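You operate a simulated robot arm through the tools that you are given. There is no shell and no other tool. Be economical: measure what you need, move in short steps, check, and stop when the job is done.

You run a simulated robot arm. Do the job below in one go: nothing can be reset, and whatever is moved stays where it is left.

TASK
Drop the 25 g bag in the wooden box and staple it shut.
Fine: put the lid on; one staple at each end; slide the box to the other stop in between; leave the other bags.

The check looks at the end state, three seconds after you hand in, the way a careful person would. Anything else that was tipped, shoved, dropped, spilled or broken makes it a failure. A push-on lid holds only when it is set on centred and level and pressed home; a screw cap is set on level and turned clockwise until tight.

THE ROBOT
A 6-joint arm with a two-finger parallel gripper, fixed in place. Base frame: the origin is at the foot of the arm, x ahead of it, y to its left, z up; the work surface is at about z = 0.9. Lengths are in m, angles in degrees, forces in N, time in s.
With the tool pointing down near the work surface it reaches from about 0.36 to 0.82 m from the base axis. Its first joint turns from -166.0 to 166.0 degrees. Payload 3.91 kg.
The tool frame sits at the grasp point between the pads (the TCP): z along the fingers, y along the line on which they close. The tips reach 0.03 m beyond it. The gripper opens to 0.11 m. The fingers are 0.02 m wide and 0.01 m thick; the gripper's body (0.048 by 0.112 m) begins 0.055 m behind the TCP.
Orientation is told as [roll, pitch, yaw] about the base's x, y, z axes, in that order, counted from this pose: with the fingers straight down and closing along the base's y, the tool's x points along the base's -x, its y along +y and its z along -z.

THE INTERFACE
- The arm moves only by the tool arm_command. Its argument "plan" is a list that holds one entry, the list of rows, each a list of 7 numbers: the shift along the tool's x, y, z in mm, then the turn, a rotation vector about the tool's x, y, z in degrees, then the opening, from 0 (shut) to 1 (fully open). In form: [[[dx, dy, dz, rx, ry, rz, gripper], ...]]. A call has 1 to 12 rows; each row is the pose to reach, as a shift and turn from the pose commanded when the call began, along the tool's axes at that moment. Rows are played at 5 a second. More than 0.05 m and 8.6 degrees between two rows, or a gripper value outside its range, and nothing of the call is played. Where a pose cannot be reached the arm comes as near as it can. A force on the tool above 90 N (or 10 N above the force at the start of the call, whichever is more), or a blocked arm, ends the call early, and 0.2 s more pass. Each finger travels about 0.045 m/s and halts on what it meets, pressing with about 30 N; the grip force reading is that of the motor and also rises with nothing between the fingers. The clock runs only during rows and for 0.2 s after the last one: add rows that repeat a pose to give the fingers time. It gives the time, the measured TCP pose, the force on the tool (base axes), the opening and the grip force at its end, in the units of the frame above (readings bear some noise), and new pictures: "views" is both (left out), scene, wrist or none.
- Cameras (640 x 400 px; columns grow to the right, rows downward): "scene" is fixed at [0.221, -0.4998, 1.6481]; the picture's right is [0.76, -0.65, 0.00], its down [-0.37, -0.43, -0.82] and it looks along [0.53, 0.63, -0.57] (base axes); focal length 318 px, centre (320, 200). "wrist" rides on the gripper at [0.077, 0.007, -0.114] in the tool frame; the picture's right is [-0.09, 1.00, 0.00], its down [-0.80, -0.07, -0.59] and it looks along [-0.59, -0.05, 0.80] (tool axes); focal length 270 px, centre (320, 200). There is no depth. A picture from a camera that has moved, and an enlarged one, comes with that camera's place and axes in the base frame and with its lens.
- lift_body(by): slides the trunk up (or, below 0, down) by that many m; the arm rides with it, the base frame stays. It gives what a move gives, with no picture.
- close_up(camera, box): a new picture of the part [left, top, right, bottom] of that camera's present view, enlarged. It takes no simulated time.
- sign_off(): hands the job in; it is judged then, once.

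Work in short steps. Places have to be worked out from the pictures, the camera data and where the tool is seen: move nearer, look again, correct. Check each grasp and each placing, and mend what went wrong. You have 120 turns and 200 pictures in all, those below and enlarged ones among them. Open the gripper and draw the arm clear of the work before you hand the job in, unless the task says otherwise; then end with one line.

The tools are called after "Request:" as name(argument=value, ...) on one line, values as JSON. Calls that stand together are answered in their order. arm_command: Moves the arm, as the interface text tells. Its arguments: {"type":"object","properties":{"plan":{"type":"array"},"views":{"type":"string","enum":["both","scene","wrist","none"]}},"required":["plan"]} The other tools are called the same way: lift_body (by) slides the trunk up or down; close_up (camera, box) takes an enlarged picture of a part of a camera's view; sign_off () hands the job in.

At the start:

```text
time_s: 0.0
ee_pos: [0.4059, -0.0941, 1.4371]
tcp_rot: [0.0, 0.0, 0.0]
ft_force: [-0.6, 0.1, -0.2]
width: 0.1098
finger_force: 0.1
trunk travel left (down, up): [-0.575, 0.035]
```

scene: 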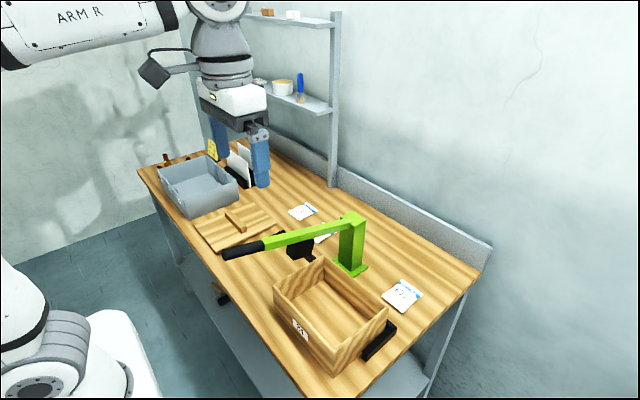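
wrist: 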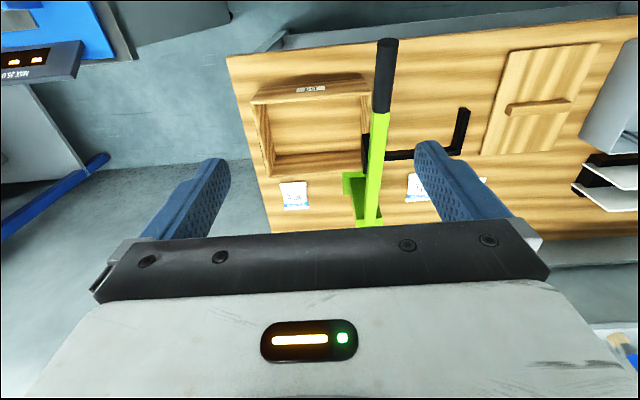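

The scene shows an open wooden box, a lid with a bar handle, a green lever stapler, black stops and several bags. I'll look closer to find the 25 g bag and the fixture layout.

Request:
close_up(camera="scene", box=[270, 190, 430, 290])

Request:
close_up(camera="scene", box=[180, 180, 500, 380])

Request:
close_up(camera="wrist", box=[220, 30, 640, 292])

```text
4.00 times, centred on (350, 240) of scene
camera zoom: at [0.221, -0.4998, 1.6481], right [0.76, -0.65, 0.0], down [-0.37, -0.43, -0.82], along [0.53, 0.63, -0.57], focal length 1272 px, centre (200, 40)
```

zoom: 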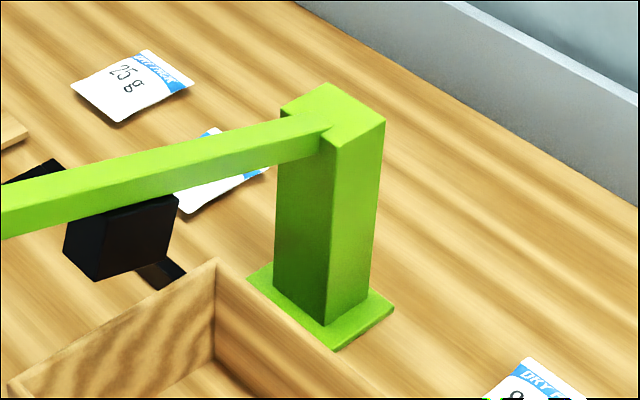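

```text
2.00 times, centred on (340, 280) of scene
camera zoom: at [0.221, -0.4998, 1.6481], right [0.76, -0.65, 0.0], down [-0.37, -0.43, -0.82], along [0.53, 0.63, -0.57], focal length 636 px, centre (280, 40)
```

zoom: 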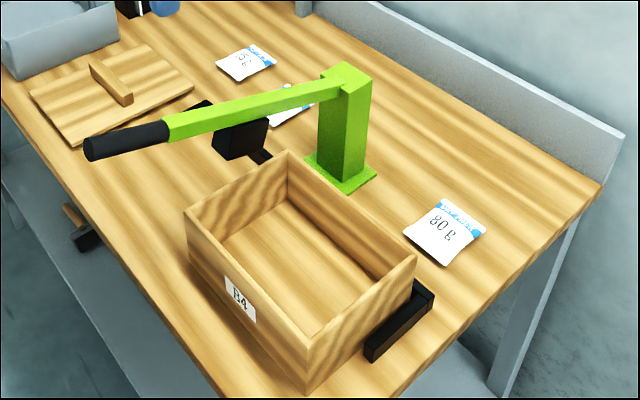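

```text
1.52 times, centred on (430, 161) of wrist
camera zoom: at [0.3289, -0.0857, 1.5527], right [0.09, 1.0, 0.0], down [0.8, -0.07, 0.59], along [0.59, -0.05, -0.8], focal length 412 px, centre (152, 259)
```

zoom: 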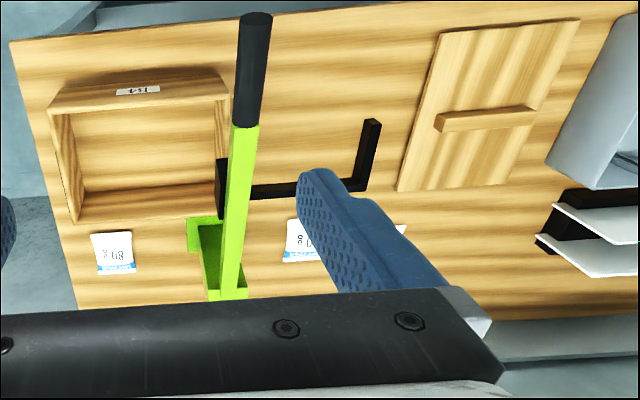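

From the two views I put the box at about x .48–.65, y −.24…−.01, with its top near z 1.00. The stapler lever runs along x at y≈−.02, with the head over the box's +y wall. The 25 g bag is near (.81,.31) and the lid near (.58,.41). I'm moving the wrist above the bag side for a closer look.

Request:
arm_command(plan=[[[-20, 34, 19, 0, 0, 0, 1], [-40, 69, 37, 0, 0, 0, 1], [-60, 103, 56, 0, 0, 0, 1], [-80, 138, 75, 0, 0, 0, 1], [-100, 172, 94, 0, 0, 0, 1], [-120, 206, 112, 0, 0, 0, 1], [-140, 241, 131, 0, 0, 0, 1], [-160, 275, 150, 0, 0, 0, 1], [-180, 310, 168, 0, 0, 0, 1], [-200, 344, 187, 0, 0, 0, 1]]])

```text
time_s: 2.2
ee_pos: [0.6089, 0.2523, 1.2507]
tcp_rot: [0.0, 0.0, 0.0]
ft_force: [0.7, 0.4, -0.3]
width: 0.11
finger_force: 0.1
trunk travel left (down, up): [-0.575, 0.035]
camera wrist: at [0.5316, 0.2599, 1.3654], right [0.09, 1.0, 0.0], down [0.8, -0.07, 0.59], along [0.59, -0.05, -0.8], focal length 270 px, centre (320, 200)
```

scene: 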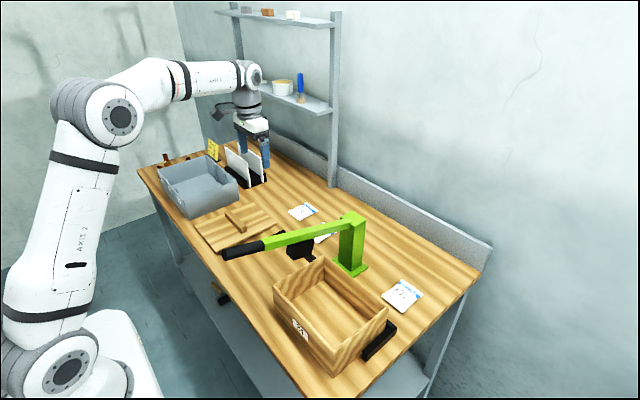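
wrist: 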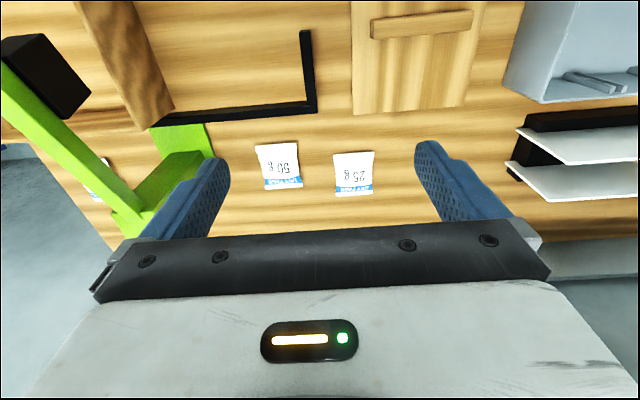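

The 25 g bag is centred at about (.812,.303), about 0.075 wide in y and 0.10 long in x. I'm descending toward it and keeping short of the reach limit for now.

Request:
arm_command(plan=[[[-25, 11, 34, 0, 0, 0, 1], [-50, 21, 68, 0, 0, 0, 1], [-75, 32, 102, 0, 0, 0, 1], [-100, 42, 136, 0, 0, 0, 1], [-124, 53, 170, 0, 0, 0, 1]]], views="wrist")

```text
time_s: 3.4
ee_pos: [0.7328, 0.3034, 1.0789]
tcp_rot: [0.0, 0.1, -0.1]
ft_force: [1.2, -0.5, 0.7]
width: 0.1102
finger_force: 0.0
trunk travel left (down, up): [-0.575, 0.035]
camera wrist: at [0.6547, 0.3118, 1.1951], right [0.09, 1.0, 0.0], down [0.8, -0.07, 0.59], along [0.59, -0.05, -0.8], focal length 270 px, centre (320, 200)
```

wrist: 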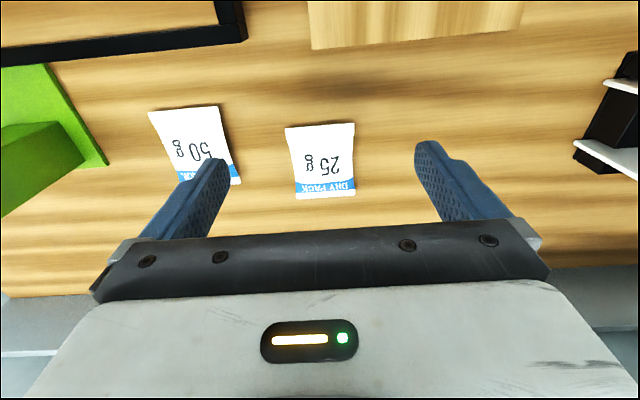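

The bag corners now give x .767–.870, y .261–.342, square to the axes. I'll test reach by going to (.80,.3015,.97), above the bag.

Request:
arm_command(plan=[[[-24, -1.5, 37, 0, 0, 0, 1], [-48, -1.5, 74, 0, 0, 0, 1], [-70, -1.5, 110, 0, 0, 0, 1], [-70, -1.5, 110, 0, 0, 0, 1]]], views="wrist")

```text
time_s: 4.4
ee_pos: [0.7739, 0.2943, 0.9678]
tcp_rot: [0.1, 0.1, 0.0]
ft_force: [-0.7, -0.1, -0.1]
width: 0.1099
finger_force: 0.0
out of reach, approached as far as the arm can: row 2, 3, 4
trunk travel left (down, up): [-0.575, 0.035]
camera wrist: at [0.6983, 0.3022, 1.0835], right [0.09, 1.0, 0.0], down [0.8, -0.07, 0.59], along [0.59, -0.05, -0.8], focal length 270 px, centre (320, 200)
```

wrist: 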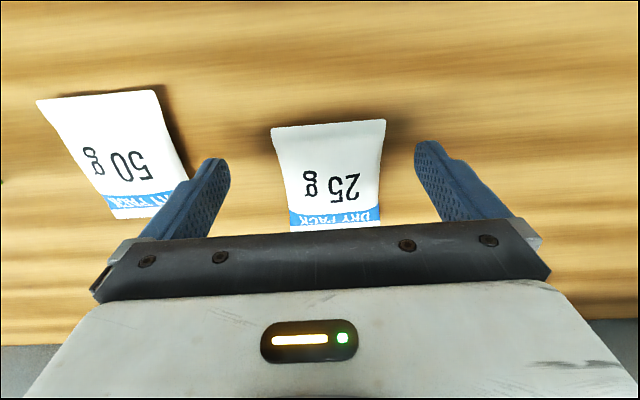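

Straight-down reach ends at r≈.83. I'll tilt the tool outward by about 20° (negative turn about tool y), which extends the fingertips further, and check the pose.

Request:
arm_command(plan=[[[0, 0, -7, 0, -7, 0, 1], [0, 0, -14, 0, -14, 0, 1], [0, 0, -20, 0, -21, 0, 1], [0, 0, -20, 0, -21, 0, 1]]], views="wrist")

```text
time_s: 5.4
ee_pos: [0.7761, 0.2917, 0.9898]
tcp_rot: [0.0, -21.1, -0.1]
ft_force: [0.2, -0.3, 0.9]
width: 0.1098
finger_force: 0.1
trunk travel left (down, up): [-0.575, 0.035]
camera wrist: at [0.6629, 0.3005, 1.0699], right [0.08, 1.0, 0.03], down [0.53, -0.07, 0.84], along [0.84, -0.05, -0.54], focal length 270 px, centre (320, 200)
```

wrist: 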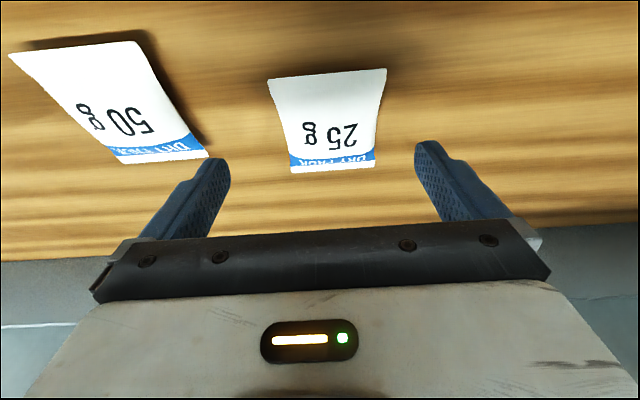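

The tilt worked: pose (.776,.292,.990), pitch −21°. The bag centre in y is .301, so I'm moving to TCP (.80,.301,.937), which puts the fingertips just above the wood.

Request:
arm_command(plan=[[[-2, 9, 0, 0, 0, 0, 1], [-5, 9, 30, 0, 0, 0, 1], [-5, 9, 54, 0, 0, 0, 1], [-5, 9, 54, 0, 0, 0, 1]]])

```text
time_s: 6.4
ee_pos: [0.7997, 0.3014, 0.9405]
tcp_rot: [0.0, -21.0, 0.0]
ft_force: [0.3, -0.4, 0.0]
width: 0.1102
finger_force: 0.1
trunk travel left (down, up): [-0.575, 0.035]
camera wrist: at [0.6866, 0.3089, 1.0211], right [0.08, 1.0, 0.03], down [0.53, -0.07, 0.84], along [0.84, -0.05, -0.54], focal length 270 px, centre (320, 200)
```

scene: 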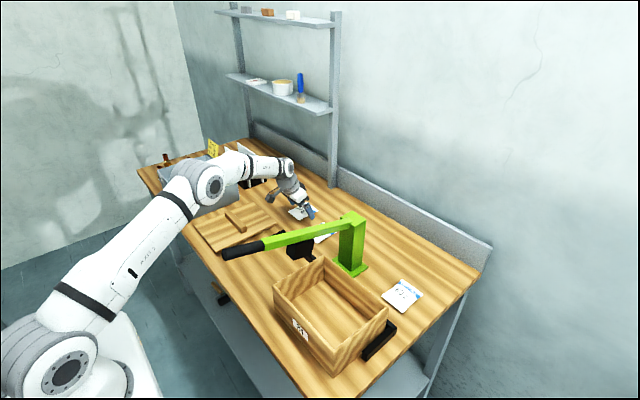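
wrist: 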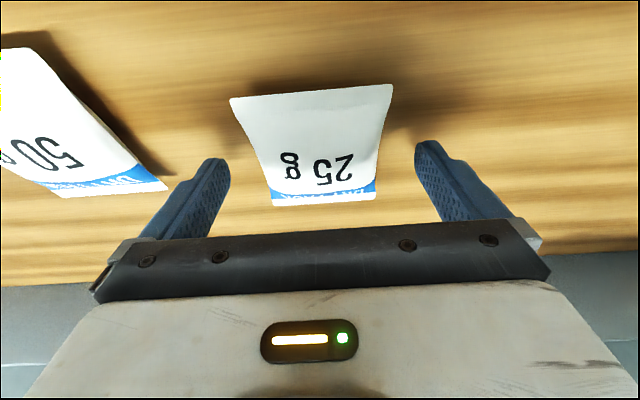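

The fingers straddle the bag. I'm lowering about 5 mm more and closing.

Request:
arm_command(plan=[[[2, 0, 5.5, 0, 0, 0, 1], [2, 0, 5.5, 0, 0, 0, 0.6], [2, 0, 5.5, 0, 0, 0, 0.3], [2, 0, 5.5, 0, 0, 0, 0.0], [2, 0, 5.5, 0, 0, 0, 0.0], [2, 0, 5.5, 0, 0, 0, 0.0], [2, 0, 5.5, 0, 0, 0, 0.0], [2, 0, 5.5, 0, 0, 0, 0.0]]], views="wrist")

```text
time_s: 8.2
ee_pos: [0.8003, 0.3014, 0.9343]
tcp_rot: [0.0, -20.9, 0.1]
ft_force: [0.2, -0.6, -0.5]
width: 0.0668
finger_force: 29.9
trunk travel left (down, up): [-0.575, 0.035]
camera wrist: at [0.6872, 0.3091, 1.0149], right [0.08, 1.0, 0.03], down [0.54, -0.07, 0.84], along [0.84, -0.05, -0.54], focal length 270 px, centre (320, 200)
```

wrist: 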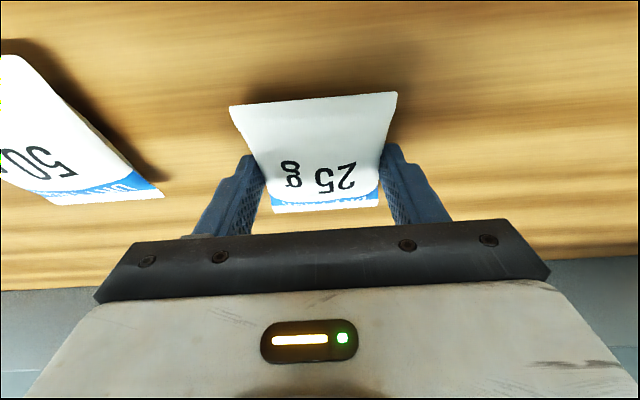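

It is gripped at 0.067 m with 30 N. I'm lifting straight up.

Request:
arm_command(plan=[[[-7, 0, -19, 0, 0, 0, 0], [-14, 0, -37, 0, 0, 0, 0], [-14, 0, -80, 0, 0, 0, 0], [-14, 0, -120, 0, 0, 0, 0]]])

```text
time_s: 9.2
ee_pos: [0.7705, 0.3016, 1.0542]
tcp_rot: [0.0, -20.9, 0.0]
ft_force: [0.7, 0.6, -0.3]
width: 0.067
finger_force: 30.4
trunk travel left (down, up): [-0.575, 0.035]
camera wrist: at [0.6565, 0.309, 1.1345], right [0.08, 1.0, 0.03], down [0.53, -0.07, 0.84], along [0.84, -0.05, -0.54], focal length 270 px, centre (320, 200)
```

scene: 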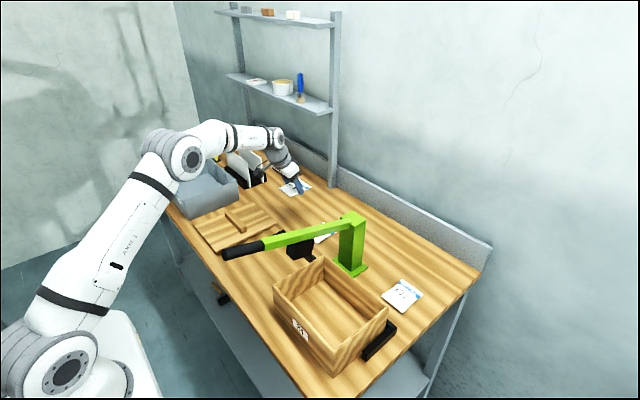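
wrist: 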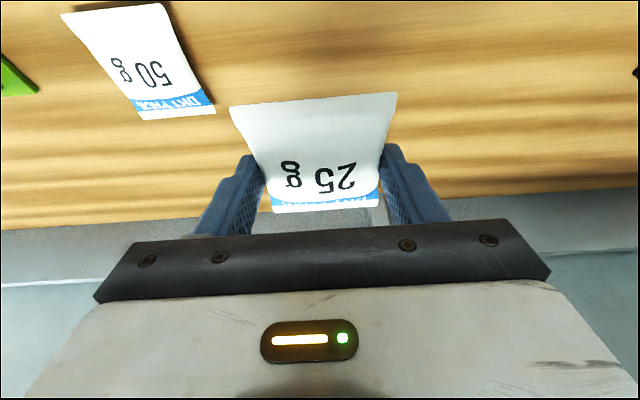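

The bag is lifted cleanly, with nothing else disturbed. I'm going up to z 1.36, levelling the tool and heading over toward the box above the stapler lever.

Request:
arm_command(plan=[[[7, -10, -36, 0, 2, 0, 0], [14, -30, -72, 0, 4, 0, 0], [21, -55, -108, 0, 6, 0, 0], [28, -80, -144, 0, 8, 0, 0], [35, -105, -180, 0, 10.5, 0, 0], [42, -135, -215, 0, 13, 0, 0], [49, -165, -250, 0, 15, 0, 0], [56, -195, -285, 0, 17, 0, 0], [62, -222, -320, 0, 19, 0, 0], [68, -250, -354, 0, 21, 0, 0]]], views="scene")

```text
time_s: 11.4
ee_pos: [0.5821, 0.0516, 1.3575]
tcp_rot: [0.1, 0.1, 0.0]
ft_force: [0.0, 0.0, 1.0]
width: 0.0668
finger_force: 29.8
trunk travel left (down, up): [-0.575, 0.035]
```

scene: 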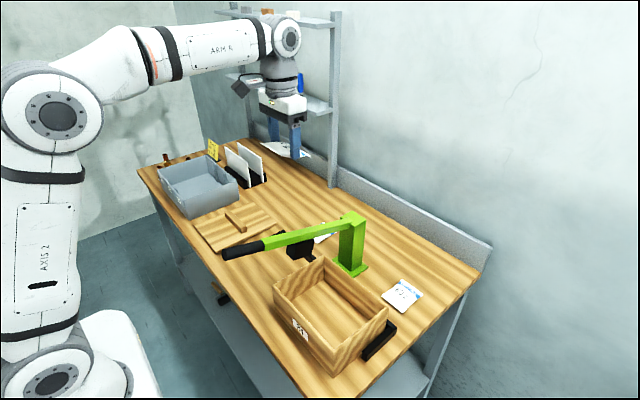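

Tool level at (.582,.052,1.358) with the bag held. I'm moving over the box at the same height.

Request:
arm_command(plan=[[[3, -40, 0, 0, 0, 0, 0], [7, -80, 0, 0, 0, 0, 0], [10, -120, 0, 0, 0, 0, 0], [14, -160, 0, 0, 0, 0, 0], [17, -195, 0, 0, 0, 0, 0]]])

```text
time_s: 12.6
ee_pos: [0.5629, -0.1428, 1.3592]
tcp_rot: [0.0, 0.1, 0.0]
ft_force: [0.1, -1.5, -0.7]
width: 0.0668
finger_force: 29.4
trunk travel left (down, up): [-0.575, 0.035]
camera wrist: at [0.4861, -0.135, 1.475], right [0.09, 1.0, 0.0], down [0.8, -0.07, 0.59], along [0.59, -0.05, -0.8], focal length 270 px, centre (320, 200)
```

scene: 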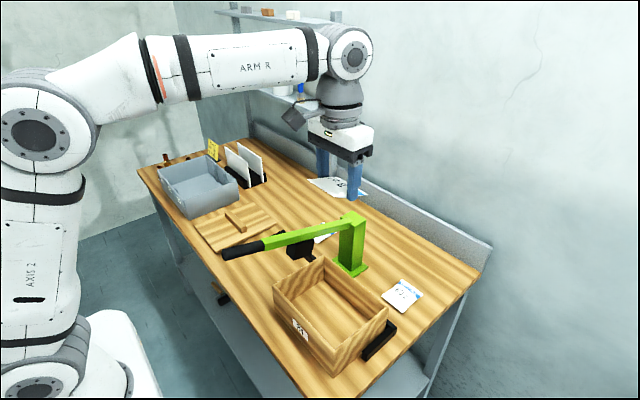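
wrist: 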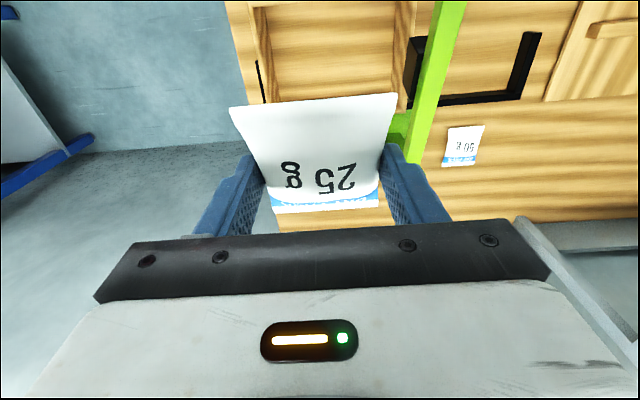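

The forearm stays well above the lever. I'm descending to z≈1.10 with x shifted to .55, since the bag protrudes forward.

Request:
arm_command(plan=[[[3, 0, 45, 0, 0, 0, 0], [6, 0, 90, 0, 0, 0, 0], [9, 0, 135, 0, 0, 0, 0], [12, 0, 180, 0, 0, 0, 0], [14, 0, 225, 0, 0, 0, 0], [14, 0, 260, 0, 0, 0, 0]]])

```text
time_s: 14.0
ee_pos: [0.5493, -0.1428, 1.0976]
tcp_rot: [0.0, 0.0, 0.0]
ft_force: [-0.3, 0.1, -0.4]
width: 0.067
finger_force: 30.8
trunk travel left (down, up): [-0.575, 0.035]
camera wrist: at [0.4721, -0.1352, 1.2132], right [0.09, 1.0, 0.0], down [0.8, -0.07, 0.59], along [0.59, -0.05, -0.8], focal length 270 px, centre (320, 200)
```

scene: 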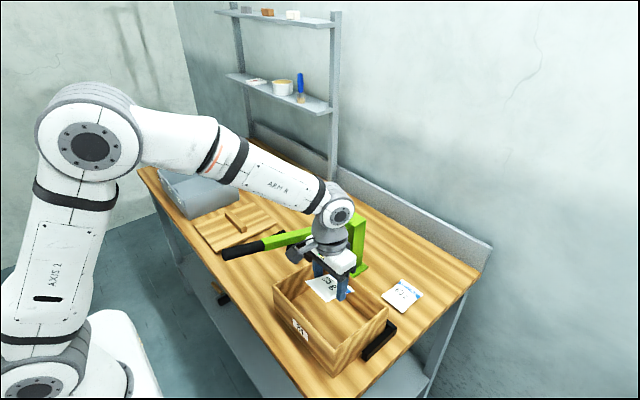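
wrist: 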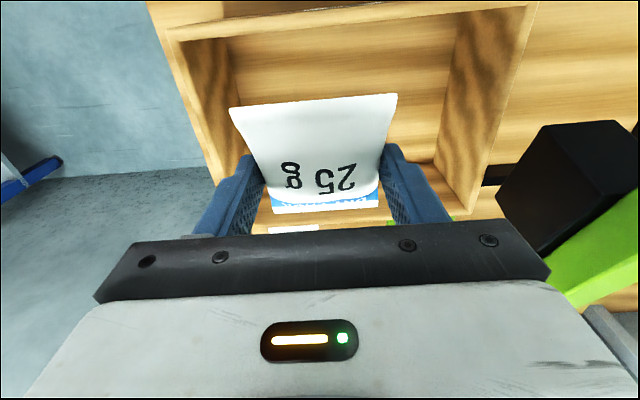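

The bag hangs inside the box opening, and the gripper is clear of the black head. I'm lowering to z≈.968 and checking the force before releasing.

Request:
arm_command(plan=[[[0, 0, 40, 0, 0, 0, 0], [0, 0, 80, 0, 0, 0, 0], [0, 0, 110, 0, 0, 0, 0], [0, 0, 129, 0, 0, 0, 0]]])

```text
time_s: 15.0
ee_pos: [0.5504, -0.1445, 0.9679]
tcp_rot: [0.0, 0.0, -0.1]
ft_force: [-0.2, 0.2, 0.1]
width: 0.0668
finger_force: 30.2
trunk travel left (down, up): [-0.575, 0.035]
camera wrist: at [0.4729, -0.1367, 1.0841], right [0.09, 1.0, 0.0], down [0.8, -0.07, 0.59], along [0.59, -0.05, -0.8], focal length 270 px, centre (320, 200)
```

scene: 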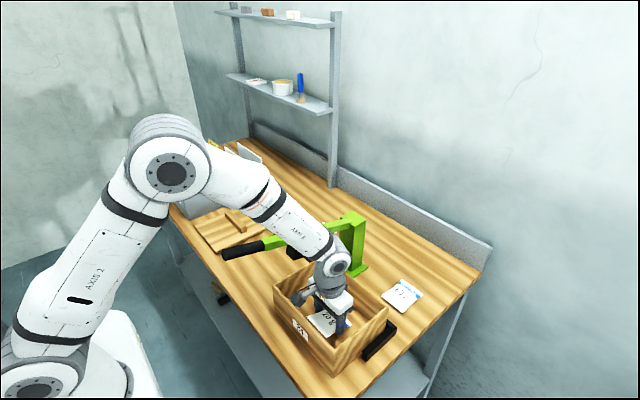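
wrist: 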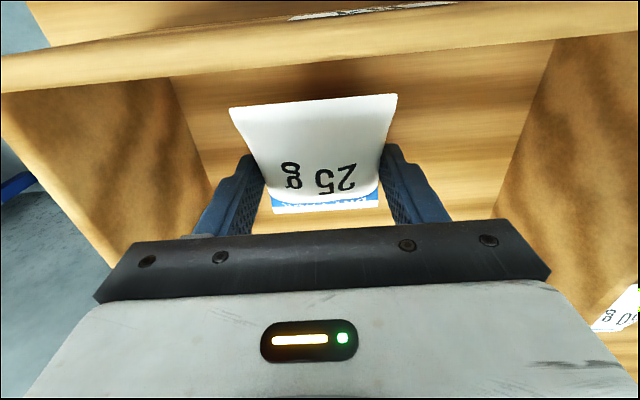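

The bag is inside the box with no contact force. I'm opening and then rising straight up.

Request:
arm_command(plan=[[[0, 0, 0, 0, 0, 0, 0.9], [0, 0, 0, 0, 0, 0, 0.9], [0, 0, 0, 0, 0, 0, 0.9], [0, 0, 0, 0, 0, 0, 0.9], [0, 0, -45, 0, 0, 0, 0.9], [0, 0, -90, 0, 0, 0, 0.9], [0, 0, -135, 0, 0, 0, 0.9], [0, 0, -180, 0, 0, 0, 0.9], [0, 0, -225, 0, 0, 0, 0.9], [0, 0, -270, 0, 0, 0, 0.9], [0, 0, -315, 0, 0, 0, 0.9], [0, 0, -360, 0, 0, 0, 0.9]]])

```text
time_s: 17.6
ee_pos: [0.5467, -0.143, 1.3277]
tcp_rot: [0.0, 0.0, 0.0]
ft_force: [0.2, -1.0, 0.8]
width: 0.0989
finger_force: 0.0
trunk travel left (down, up): [-0.575, 0.035]
camera wrist: at [0.4697, -0.1351, 1.4431], right [0.09, 1.0, 0.0], down [0.8, -0.07, 0.59], along [0.59, -0.05, -0.8], focal length 270 px, centre (320, 200)
```

scene: 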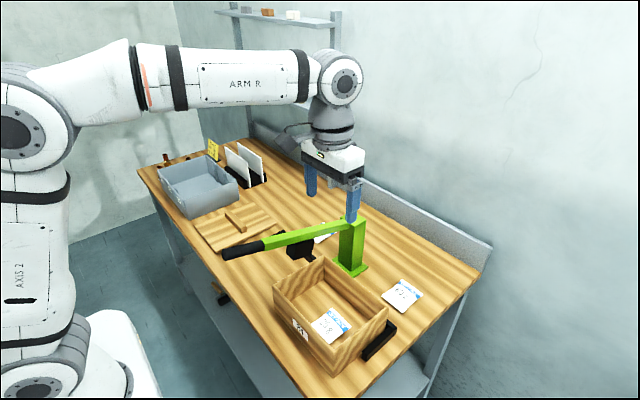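
wrist: 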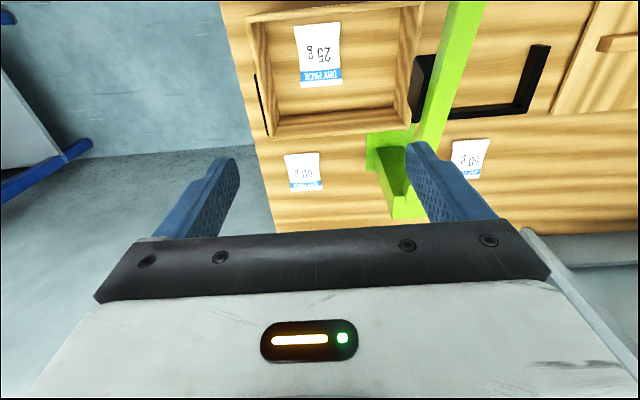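

The bag lies flat in the box. I'm backing the wrist off to get one good measuring view of box, head and rail.

Request:
arm_command(plan=[[[45, 20, 0, 0, 0, 0, 0.9], [90, 40, 0, 0, 0, 0, 0.9], [130, 60, 0, 0, 0, 0, 0.9]]], views="none")

Request:
close_up(camera="wrist", box=[120, 0, 520, 250])

Request:
close_up(camera="scene", box=[180, 200, 340, 300])

Request:
close_up(camera="scene", box=[250, 220, 442, 340])

```text
time_s: 18.4
ee_pos: [0.4176, -0.081, 1.3297]
tcp_rot: [0.1, -0.1, 0.0]
ft_force: [-0.6, -0.1, -0.2]
width: 0.0988
finger_force: 0.1
trunk travel left (down, up): [-0.575, 0.035]
```

```text
1.60 times, centred on (320, 125) of wrist
camera zoom: at [0.3404, -0.0736, 1.4449], right [0.09, 1.0, 0.0], down [0.8, -0.07, 0.6], along [0.59, -0.05, -0.8], focal length 432 px, centre (320, 320)
```

zoom: 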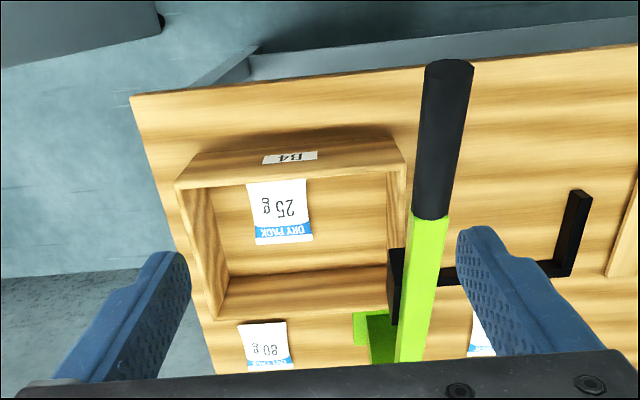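

```text
4.00 times, centred on (260, 250) of scene
camera zoom: at [0.221, -0.4998, 1.6481], right [0.76, -0.65, 0.0], down [-0.37, -0.43, -0.82], along [0.53, 0.63, -0.57], focal length 1272 px, centre (560, 0)
```

zoom: 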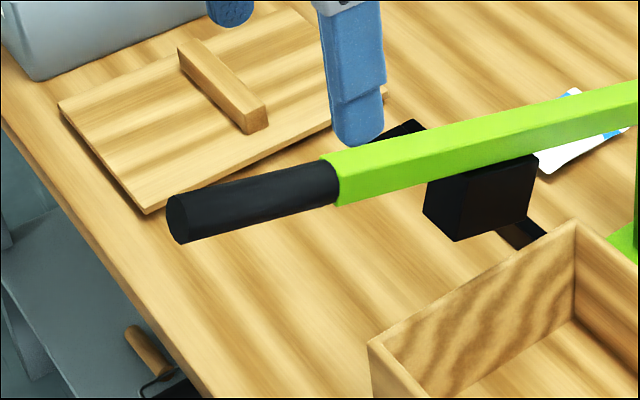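

```text
3.33 times, centred on (346, 280) of scene
camera zoom: at [0.221, -0.4998, 1.6481], right [0.76, -0.65, 0.0], down [-0.37, -0.43, -0.82], along [0.53, 0.63, -0.57], focal length 1060 px, centre (233, -67)
```

zoom: 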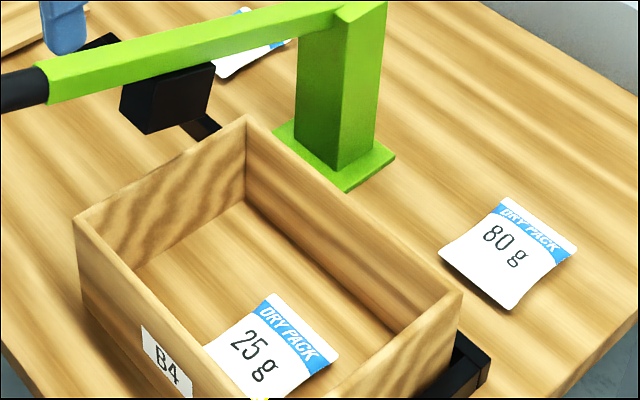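

Measured: the box is centred at about (.567,−.118) and is .17×.235. The lever runs at y≈−.01, with the head bottom at z≈1.07. The lid is centred at about (.572,.388) with its long side along x and its handle bar along y, so I'll grip it at yaw 90 and place it at yaw 0. I'm moving over to view the lid while turning +90.

Request:
arm_command(plan=[[[-14, 27, 0, 0, 0, -8, 0.9], [-28, 55, 0, 0, 0, -16, 0.9], [-42, 82, 0, 0, 0, -24, 0.9], [-56, 110, 0, 0, 0, -32, 0.9], [-70, 137, 0, 0, 0, -40, 0.9], [-84, 165, 5, 0, 0, -48, 0.9], [-98, 192, 15, 0, 0, -56, 0.9], [-112, 220, 25, 0, 0, -64, 0.9], [-126, 247, 40, 0, 0, -72, 0.9], [-140, 275, 50, 0, 0, -80.5, 0.9], [-148, 290, 55, 0, 0, -85, 0.9], [-156, 303, 60, 0, 0, -90, 0.9]]])

```text
time_s: 21.0
ee_pos: [0.5761, 0.2214, 1.2676]
tcp_rot: [0.0, 0.1, 90.1]
ft_force: [-0.9, 0.0, -0.4]
width: 0.099
finger_force: 0.1
trunk travel left (down, up): [-0.575, 0.035]
camera wrist: at [0.5698, 0.1458, 1.3832], right [-1.0, 0.09, 0.0], down [0.07, 0.8, 0.59], along [0.05, 0.59, -0.8], focal length 270 px, centre (320, 200)
```

scene: 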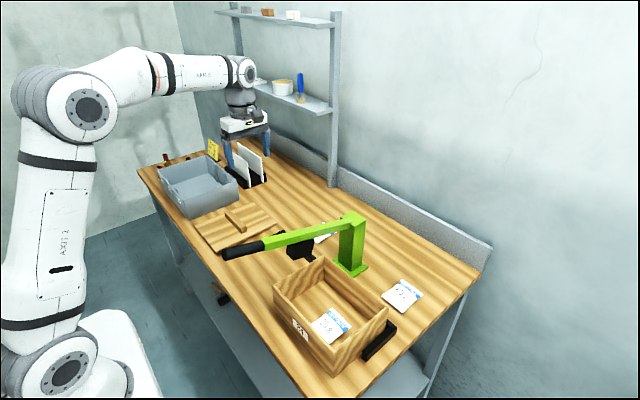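
wrist: 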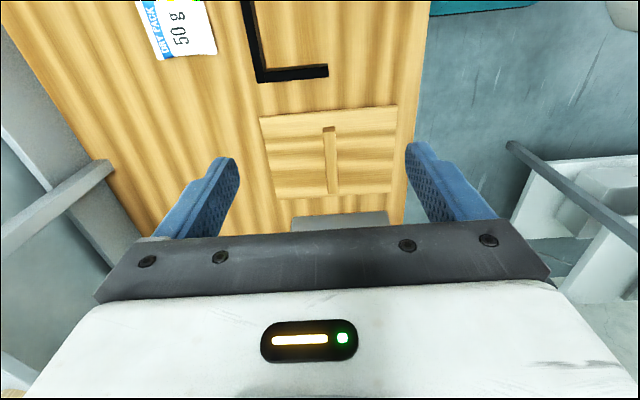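

The lid measures about .24×.18, centred at (.571,.393), with the bar at x≈.570, y .32–.45. I'm descending closer to confirm it.

Request:
arm_command(plan=[[[-18, 2, 40, 0, 0, 0, 0.9], [-36, 2, 80, 0, 0, 0, 0.9], [-54, 2, 120, 0, 0, 0, 0.9], [-72, 2, 160, 0, 0, 0, 0.9], [-90, 2, 190, 0, 0, 0, 0.9]]], views="wrist")

Request:
close_up(camera="scene", box=[180, 140, 340, 260])

```text
time_s: 22.2
ee_pos: [0.5741, 0.3098, 1.0781]
tcp_rot: [0.0, 0.0, 90.1]
ft_force: [0.6, -0.2, -0.8]
width: 0.099
finger_force: 0.0
trunk travel left (down, up): [-0.575, 0.035]
camera wrist: at [0.5674, 0.235, 1.1932], right [-1.0, 0.09, 0.0], down [0.07, 0.8, 0.59], along [0.05, 0.59, -0.8], focal length 270 px, centre (320, 200)
```

wrist: 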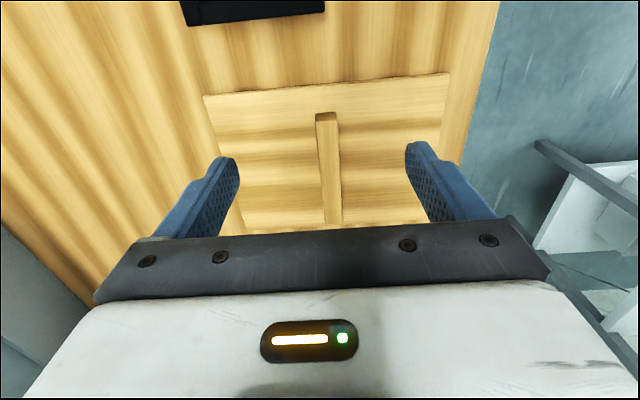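

```text
3.33 times, centred on (260, 200) of scene
camera zoom: at [0.221, -0.4998, 1.6481], right [0.76, -0.65, 0.0], down [-0.37, -0.43, -0.82], along [0.53, 0.63, -0.57], focal length 1060 px, centre (520, 200)
```

zoom: 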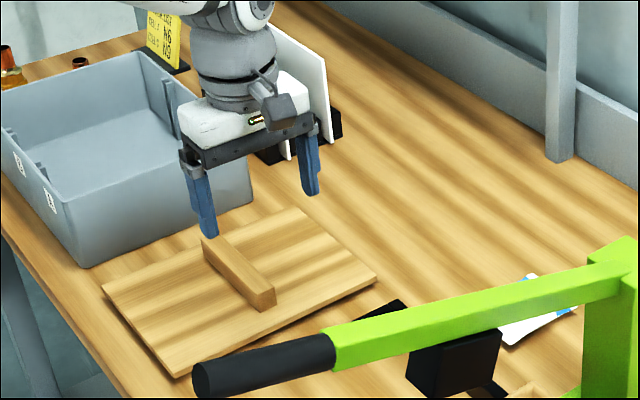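

The bar's x is about .569 and its centre y about .39. I'm moving above it and lowering to z≈.952, keeping the tips above the lid surface.

Request:
arm_command(plan=[[[-40, 2, 20, 0, 0, 0, 0.9], [-80, 2, 50, 0, 0, 0, 0.9], [-80, 2, 90, 0, 0, 0, 0.9], [-80, 2, 126, 0, 0, 0, 0.9]]], views="wrist")

Request:
close_up(camera="scene", box=[180, 140, 340, 260])

```text
time_s: 23.2
ee_pos: [0.571, 0.39, 0.9525]
tcp_rot: [0.1, 0.1, 90.0]
ft_force: [0.0, -0.2, 0.2]
width: 0.0988
finger_force: 0.0
trunk travel left (down, up): [-0.575, 0.035]
camera wrist: at [0.5645, 0.3138, 1.0674], right [-1.0, 0.09, 0.0], down [0.07, 0.8, 0.59], along [0.05, 0.59, -0.8], focal length 270 px, centre (320, 200)
```

wrist: 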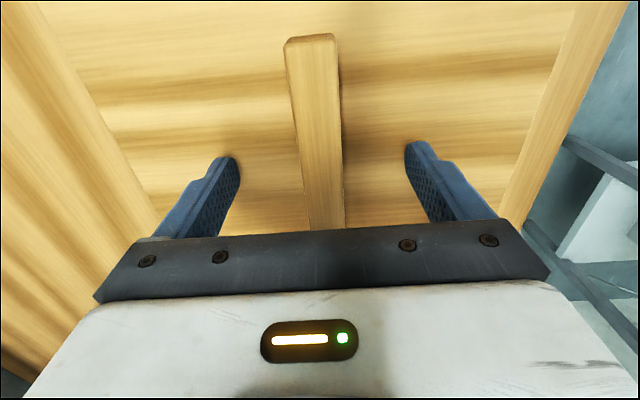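

```text
3.33 times, centred on (260, 200) of scene
camera zoom: at [0.221, -0.4998, 1.6481], right [0.76, -0.65, 0.0], down [-0.37, -0.43, -0.82], along [0.53, 0.63, -0.57], focal length 1060 px, centre (520, 200)
```

zoom: 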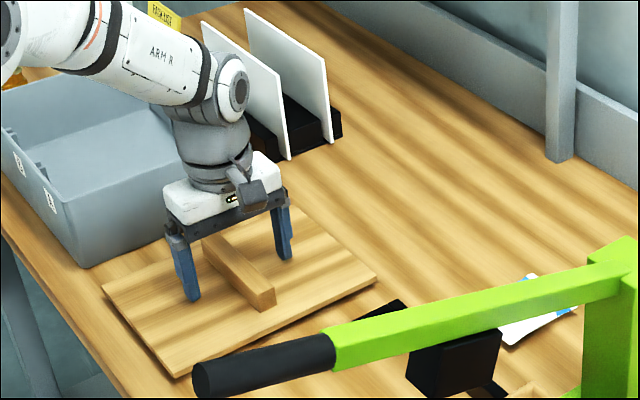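

The fingers straddle the bar symmetrically. I'm going 6 mm lower and closing on it.

Request:
arm_command(plan=[[[0, 0, 6, 0, 0, 0, 0.9], [0, 0, 6, 0, 0, 0, 0.6], [0, 0, 6, 0, 0, 0, 0.4], [0, 0, 6, 0, 0, 0, 0.2], [0, 0, 6, 0, 0, 0, 0.0], [0, 0, 6, 0, 0, 0, 0.0], [0, 0, 6, 0, 0, 0, 0.0], [0, 0, 6, 0, 0, 0, 0.0], [0, 0, 6, 0, 0, 0, 0.0]]], views="wrist")

```text
time_s: 25.2
ee_pos: [0.5712, 0.3883, 0.9493]
tcp_rot: [-0.1, -0.1, 90.0]
ft_force: [8.5, 0.7, 16.4]
width: 0.0217
finger_force: 30.2
trunk travel left (down, up): [-0.575, 0.035]
camera wrist: at [0.5645, 0.3127, 1.0637], right [-1.0, 0.09, 0.0], down [0.07, 0.8, 0.6], along [0.05, 0.59, -0.8], focal length 270 px, centre (320, 200)
```

wrist: 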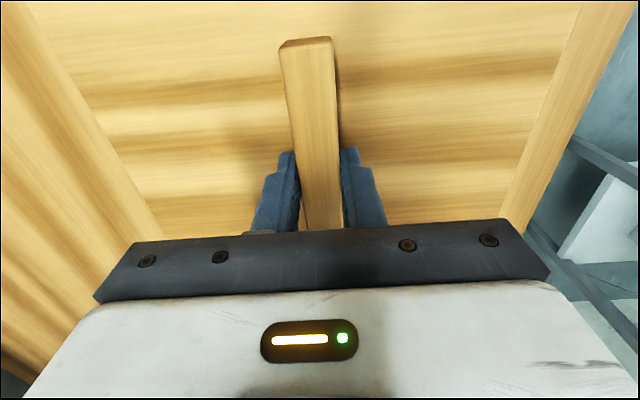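

Bar gripped at 21.7 mm, with the tips resting on the lid (lid top ≈.919). I'm lifting 0.16 m and checking it hangs level.

Request:
arm_command(plan=[[[0, 0, -10, 0, 0, 0, 0], [0, 0, -40, 0, 0, 0, 0], [0, 0, -80, 0, 0, 0, 0], [0, 0, -120, 0, 0, 0, 0], [0, 0, -160, 0, 0, 0, 0]]])

Request:
close_up(camera="scene", box=[140, 120, 340, 270])

```text
time_s: 26.4
ee_pos: [0.5701, 0.3893, 1.1078]
tcp_rot: [0.1, 0.0, 90.0]
ft_force: [1.0, 0.1, -1.8]
width: 0.0218
finger_force: 29.4
trunk travel left (down, up): [-0.575, 0.035]
camera wrist: at [0.5642, 0.3137, 1.2237], right [-1.0, 0.09, 0.0], down [0.07, 0.8, 0.59], along [0.05, 0.59, -0.8], focal length 270 px, centre (320, 200)
```

scene: 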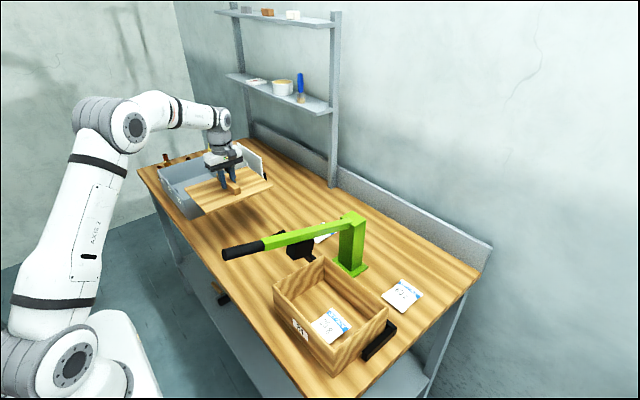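
wrist: 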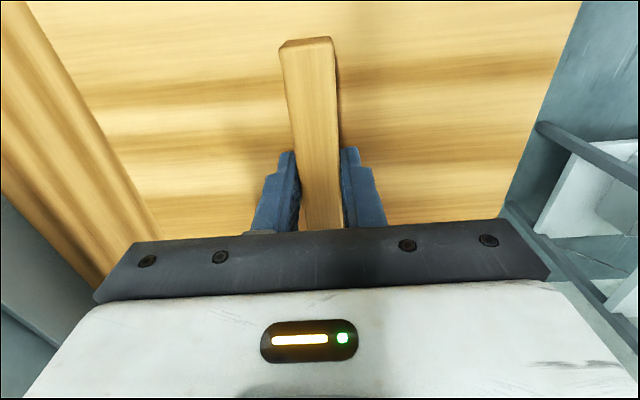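

```text
2.67 times, centred on (240, 195) of scene
camera zoom: at [0.221, -0.4998, 1.6481], right [0.76, -0.65, 0.0], down [-0.37, -0.43, -0.82], along [0.53, 0.63, -0.57], focal length 848 px, centre (533, 213)
```

zoom: 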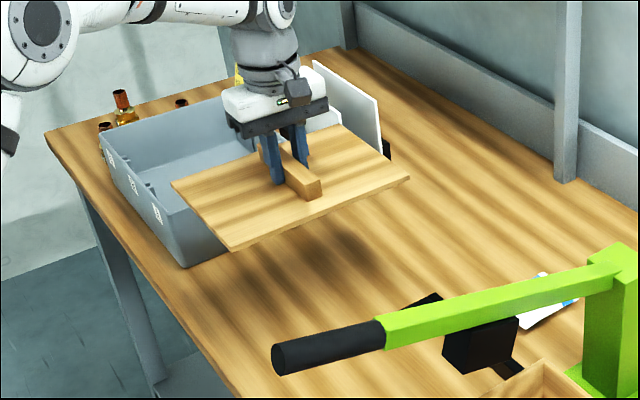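

The lid is held level. I'm rising to z≈1.38 while starting to turn back toward yaw 0.

Request:
arm_command(plan=[[[20, 0, -40, 0, 0, 0, 0], [40, 0, -80, 0, 0, 0, 0], [60, 0, -120, 0, 0, 7, 0], [80, 0, -160, 0, 0, 15, 0], [100, 0, -200, 0, 0, 23, 0], [120, 0, -240, 0, 0, 31, 0], [140, 2, -272, 0, 0, 39, 0], [185, 4, -272, 0, 0, 47, 0], [230, 5, -272, 0, 0, 55, 0], [275, 6, -272, 0, 0, 63, 0], [320, 7, -272, 0, 0, 71, 0], [365, 7, -272, 0, 0, 79, 0]]], views="scene")

```text
time_s: 29.0
ee_pos: [0.5634, 0.0225, 1.3791]
tcp_rot: [0.0, 0.0, 10.9]
ft_force: [0.0, 0.1, -2.6]
width: 0.0217
finger_force: 29.7
trunk travel left (down, up): [-0.575, 0.035]
```

scene: 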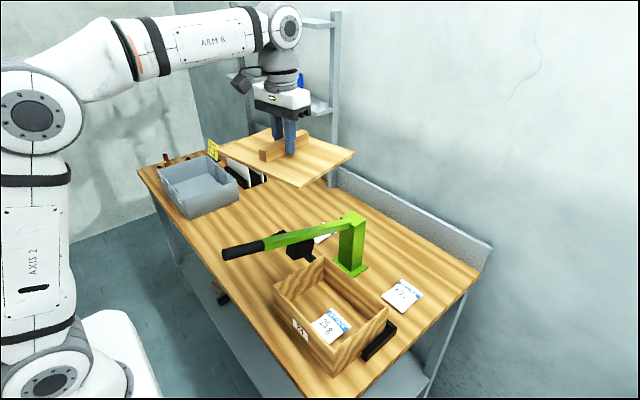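

I'm at y≈.02, yaw 11°. Next I move to y≈−.195 (lid edge clear of the stapler head) and finish the turn to yaw 0.

Request:
arm_command(plan=[[[9, -43, 0, 0, 0, 2, 0], [18, -86, 0, 0, 0, 5, 0], [26, -129, 0, 0, 0, 8, 0], [34, -171, 0, 0, 0, 11, 0], [42.5, -213.5, 0, 0, 0, 11, 0]]])

```text
time_s: 30.2
ee_pos: [0.5638, -0.1942, 1.3783]
tcp_rot: [0.0, 0.0, 0.0]
ft_force: [1.0, -0.7, -3.0]
width: 0.0218
finger_force: 30.2
trunk travel left (down, up): [-0.575, 0.035]
camera wrist: at [0.4876, -0.187, 1.494], right [0.09, 1.0, 0.0], down [0.8, -0.07, 0.59], along [0.59, -0.05, -0.8], focal length 270 px, centre (320, 200)
```

scene: 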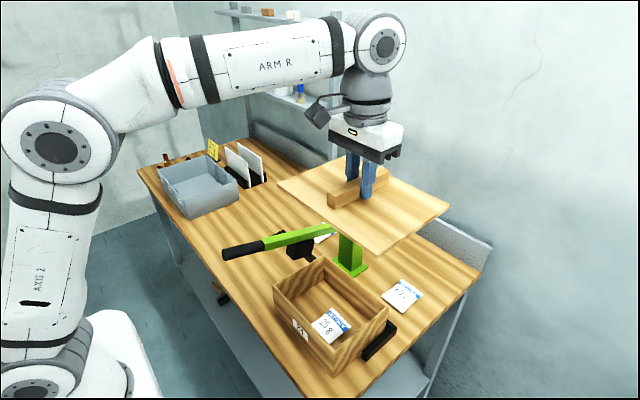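
wrist: 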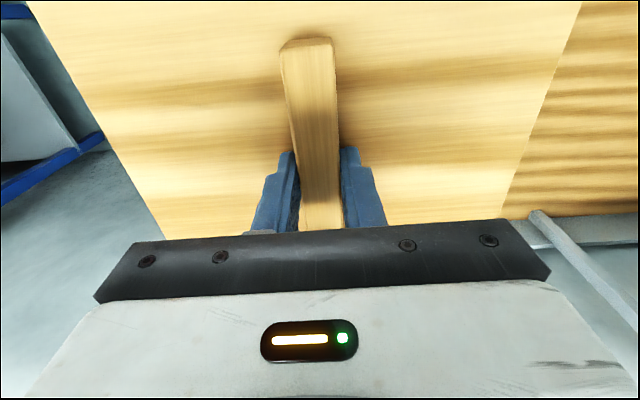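

The lid is centred on the gripper (lid y −.314…−.073), clear of the head. I'm descending to z≈1.09 at this offset.

Request:
arm_command(plan=[[[0, 0, 45, 0, 0, 0, 0], [0, 0, 90, 0, 0, 0, 0], [0, 0, 135, 0, 0, 0, 0], [0, 0, 180, 0, 0, 0, 0], [0, 0, 225, 0, 0, 0, 0], [0, 0, 265, 0, 0, 0, 0], [0, 0, 290, 0, 0, 0, 0]]])

Request:
close_up(camera="scene", box=[250, 190, 450, 315])

```text
time_s: 31.8
ee_pos: [0.5625, -0.1948, 1.0889]
tcp_rot: [0.0, 0.0, -0.1]
ft_force: [0.2, -0.4, -2.6]
width: 0.0217
finger_force: 30.4
trunk travel left (down, up): [-0.575, 0.035]
camera wrist: at [0.4862, -0.1869, 1.204], right [0.09, 1.0, 0.0], down [0.8, -0.07, 0.59], along [0.59, -0.05, -0.8], focal length 270 px, centre (320, 200)
```

scene: 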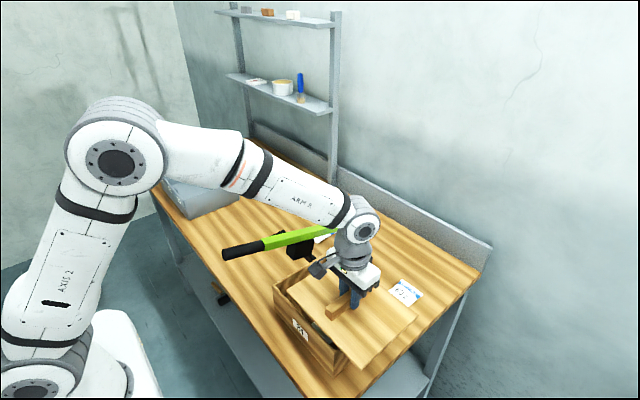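
wrist: 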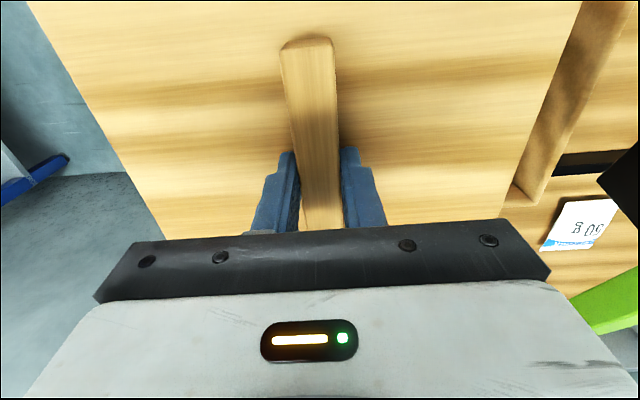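

```text
3.20 times, centred on (350, 252) of scene
camera zoom: at [0.221, -0.4998, 1.6481], right [0.76, -0.65, 0.0], down [-0.37, -0.43, -0.82], along [0.53, 0.63, -0.57], focal length 1018 px, centre (224, 32)
```

zoom: 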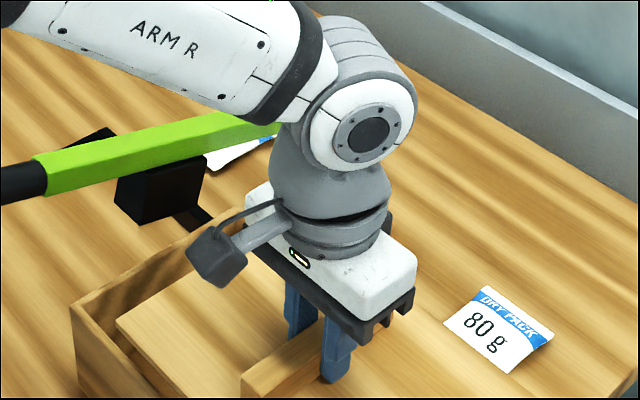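

The head bottom is at z≈1.07, so I'm lowering the lid a bit first (lid top ~1.042) and then sliding +y under the head.

Request:
arm_command(plan=[[[0, 0, 17, 0, 0, 0, 0], [0, 20, 17, 0, 0, 0, 0], [0, 40, 17, 0, 0, 0, 0], [0, 60, 17, 0, 0, 0, 0], [0, 77, 17, 0, 0, 0, 0]]])

Request:
close_up(camera="scene", box=[240, 240, 440, 390])

Request:
close_up(camera="scene", box=[250, 220, 350, 295])

```text
time_s: 33.0
ee_pos: [0.5638, -0.1163, 1.0724]
tcp_rot: [0.0, 0.1, -0.1]
ft_force: [0.0, 0.0, -2.5]
width: 0.0219
finger_force: 30.4
trunk travel left (down, up): [-0.575, 0.035]
camera wrist: at [0.4869, -0.1082, 1.1886], right [0.09, 1.0, 0.0], down [0.8, -0.07, 0.59], along [0.59, -0.05, -0.8], focal length 270 px, centre (320, 200)
```

scene: 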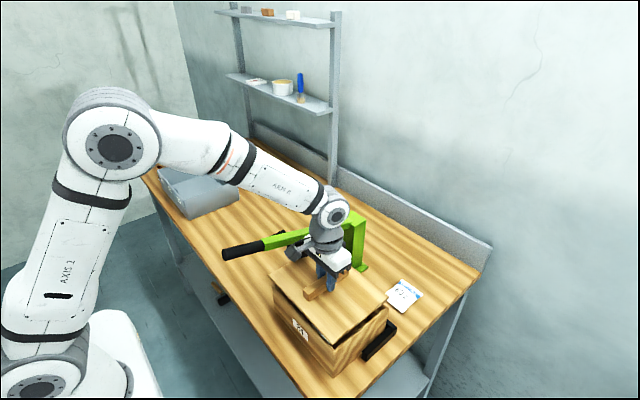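
wrist: 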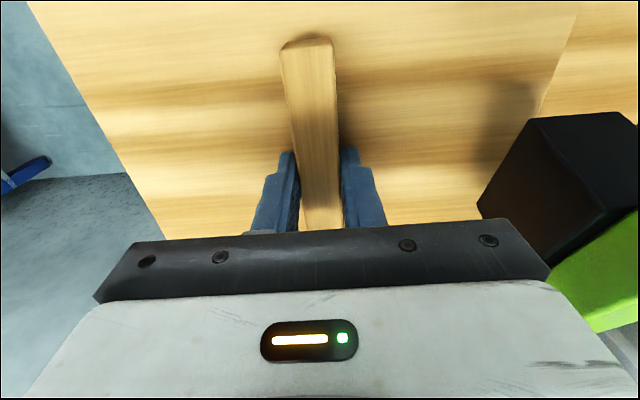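

```text
2.67 times, centred on (340, 315) of scene
camera zoom: at [0.221, -0.4998, 1.6481], right [0.76, -0.65, 0.0], down [-0.37, -0.43, -0.82], along [0.53, 0.63, -0.57], focal length 848 px, centre (267, -107)
```

zoom: 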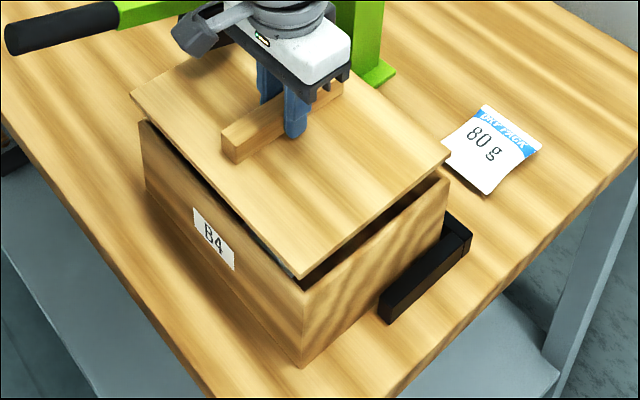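

```text
5.33 times, centred on (300, 258) of scene
camera zoom: at [0.221, -0.4998, 1.6481], right [0.76, -0.65, 0.0], down [-0.37, -0.43, -0.82], along [0.53, 0.63, -0.57], focal length 1696 px, centre (427, -107)
```

zoom: 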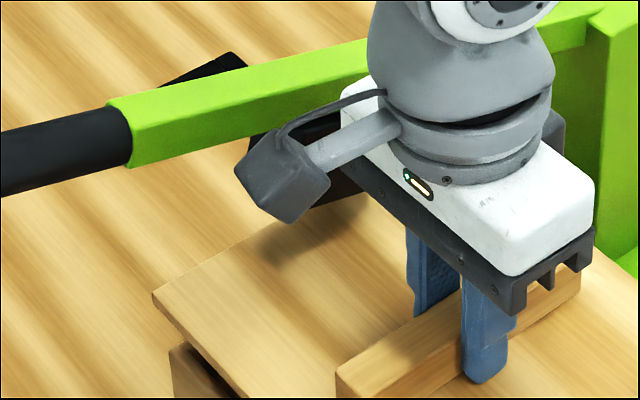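

The lid hovers nearly aligned. Comparing corners in the same view, the box centre is offset from the lid by about (+2.5, −3.5) mm. I'm correcting that, lowering 10 mm and re-measuring.

Request:
arm_command(plan=[[[-2.5, -3.5, 0, 0, 0, 0, 0], [-2.5, -3.5, 10, 0, 0, 0, 0], [-2.5, -3.5, 10, 0, 0, 0, 0]]], views="none")

Request:
close_up(camera="scene", box=[290, 300, 410, 375])

Request:
close_up(camera="scene", box=[250, 255, 330, 305])

```text
time_s: 33.8
ee_pos: [0.5666, -0.1208, 1.0608]
tcp_rot: [-0.1, 0.0, 0.0]
ft_force: [0.1, 0.4, -2.6]
width: 0.0218
finger_force: 30.2
trunk travel left (down, up): [-0.575, 0.035]
```

```text
5.33 times, centred on (350, 338) of scene
camera zoom: at [0.221, -0.4998, 1.6481], right [0.76, -0.65, 0.0], down [-0.37, -0.43, -0.82], along [0.53, 0.63, -0.57], focal length 1696 px, centre (160, -533)
```

zoom: 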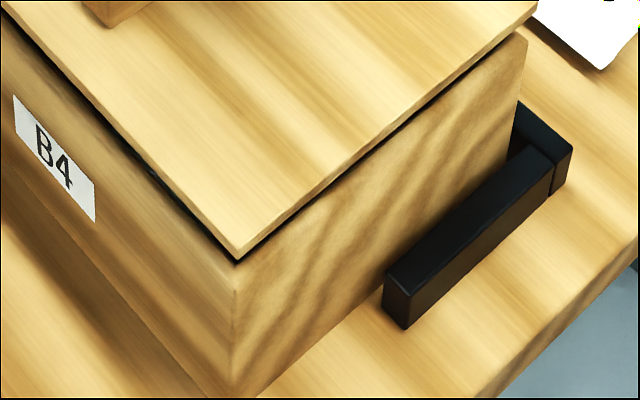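

```text
8.00 times, centred on (290, 280) of scene
camera zoom: at [0.221, -0.4998, 1.6481], right [0.76, -0.65, 0.0], down [-0.37, -0.43, -0.82], along [0.53, 0.63, -0.57], focal length 2544 px, centre (560, -440)
```

zoom: 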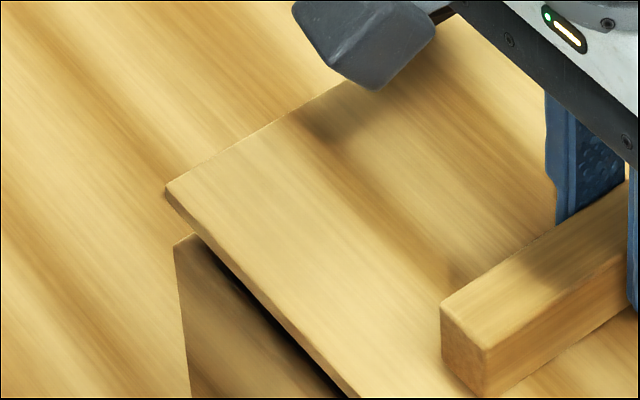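

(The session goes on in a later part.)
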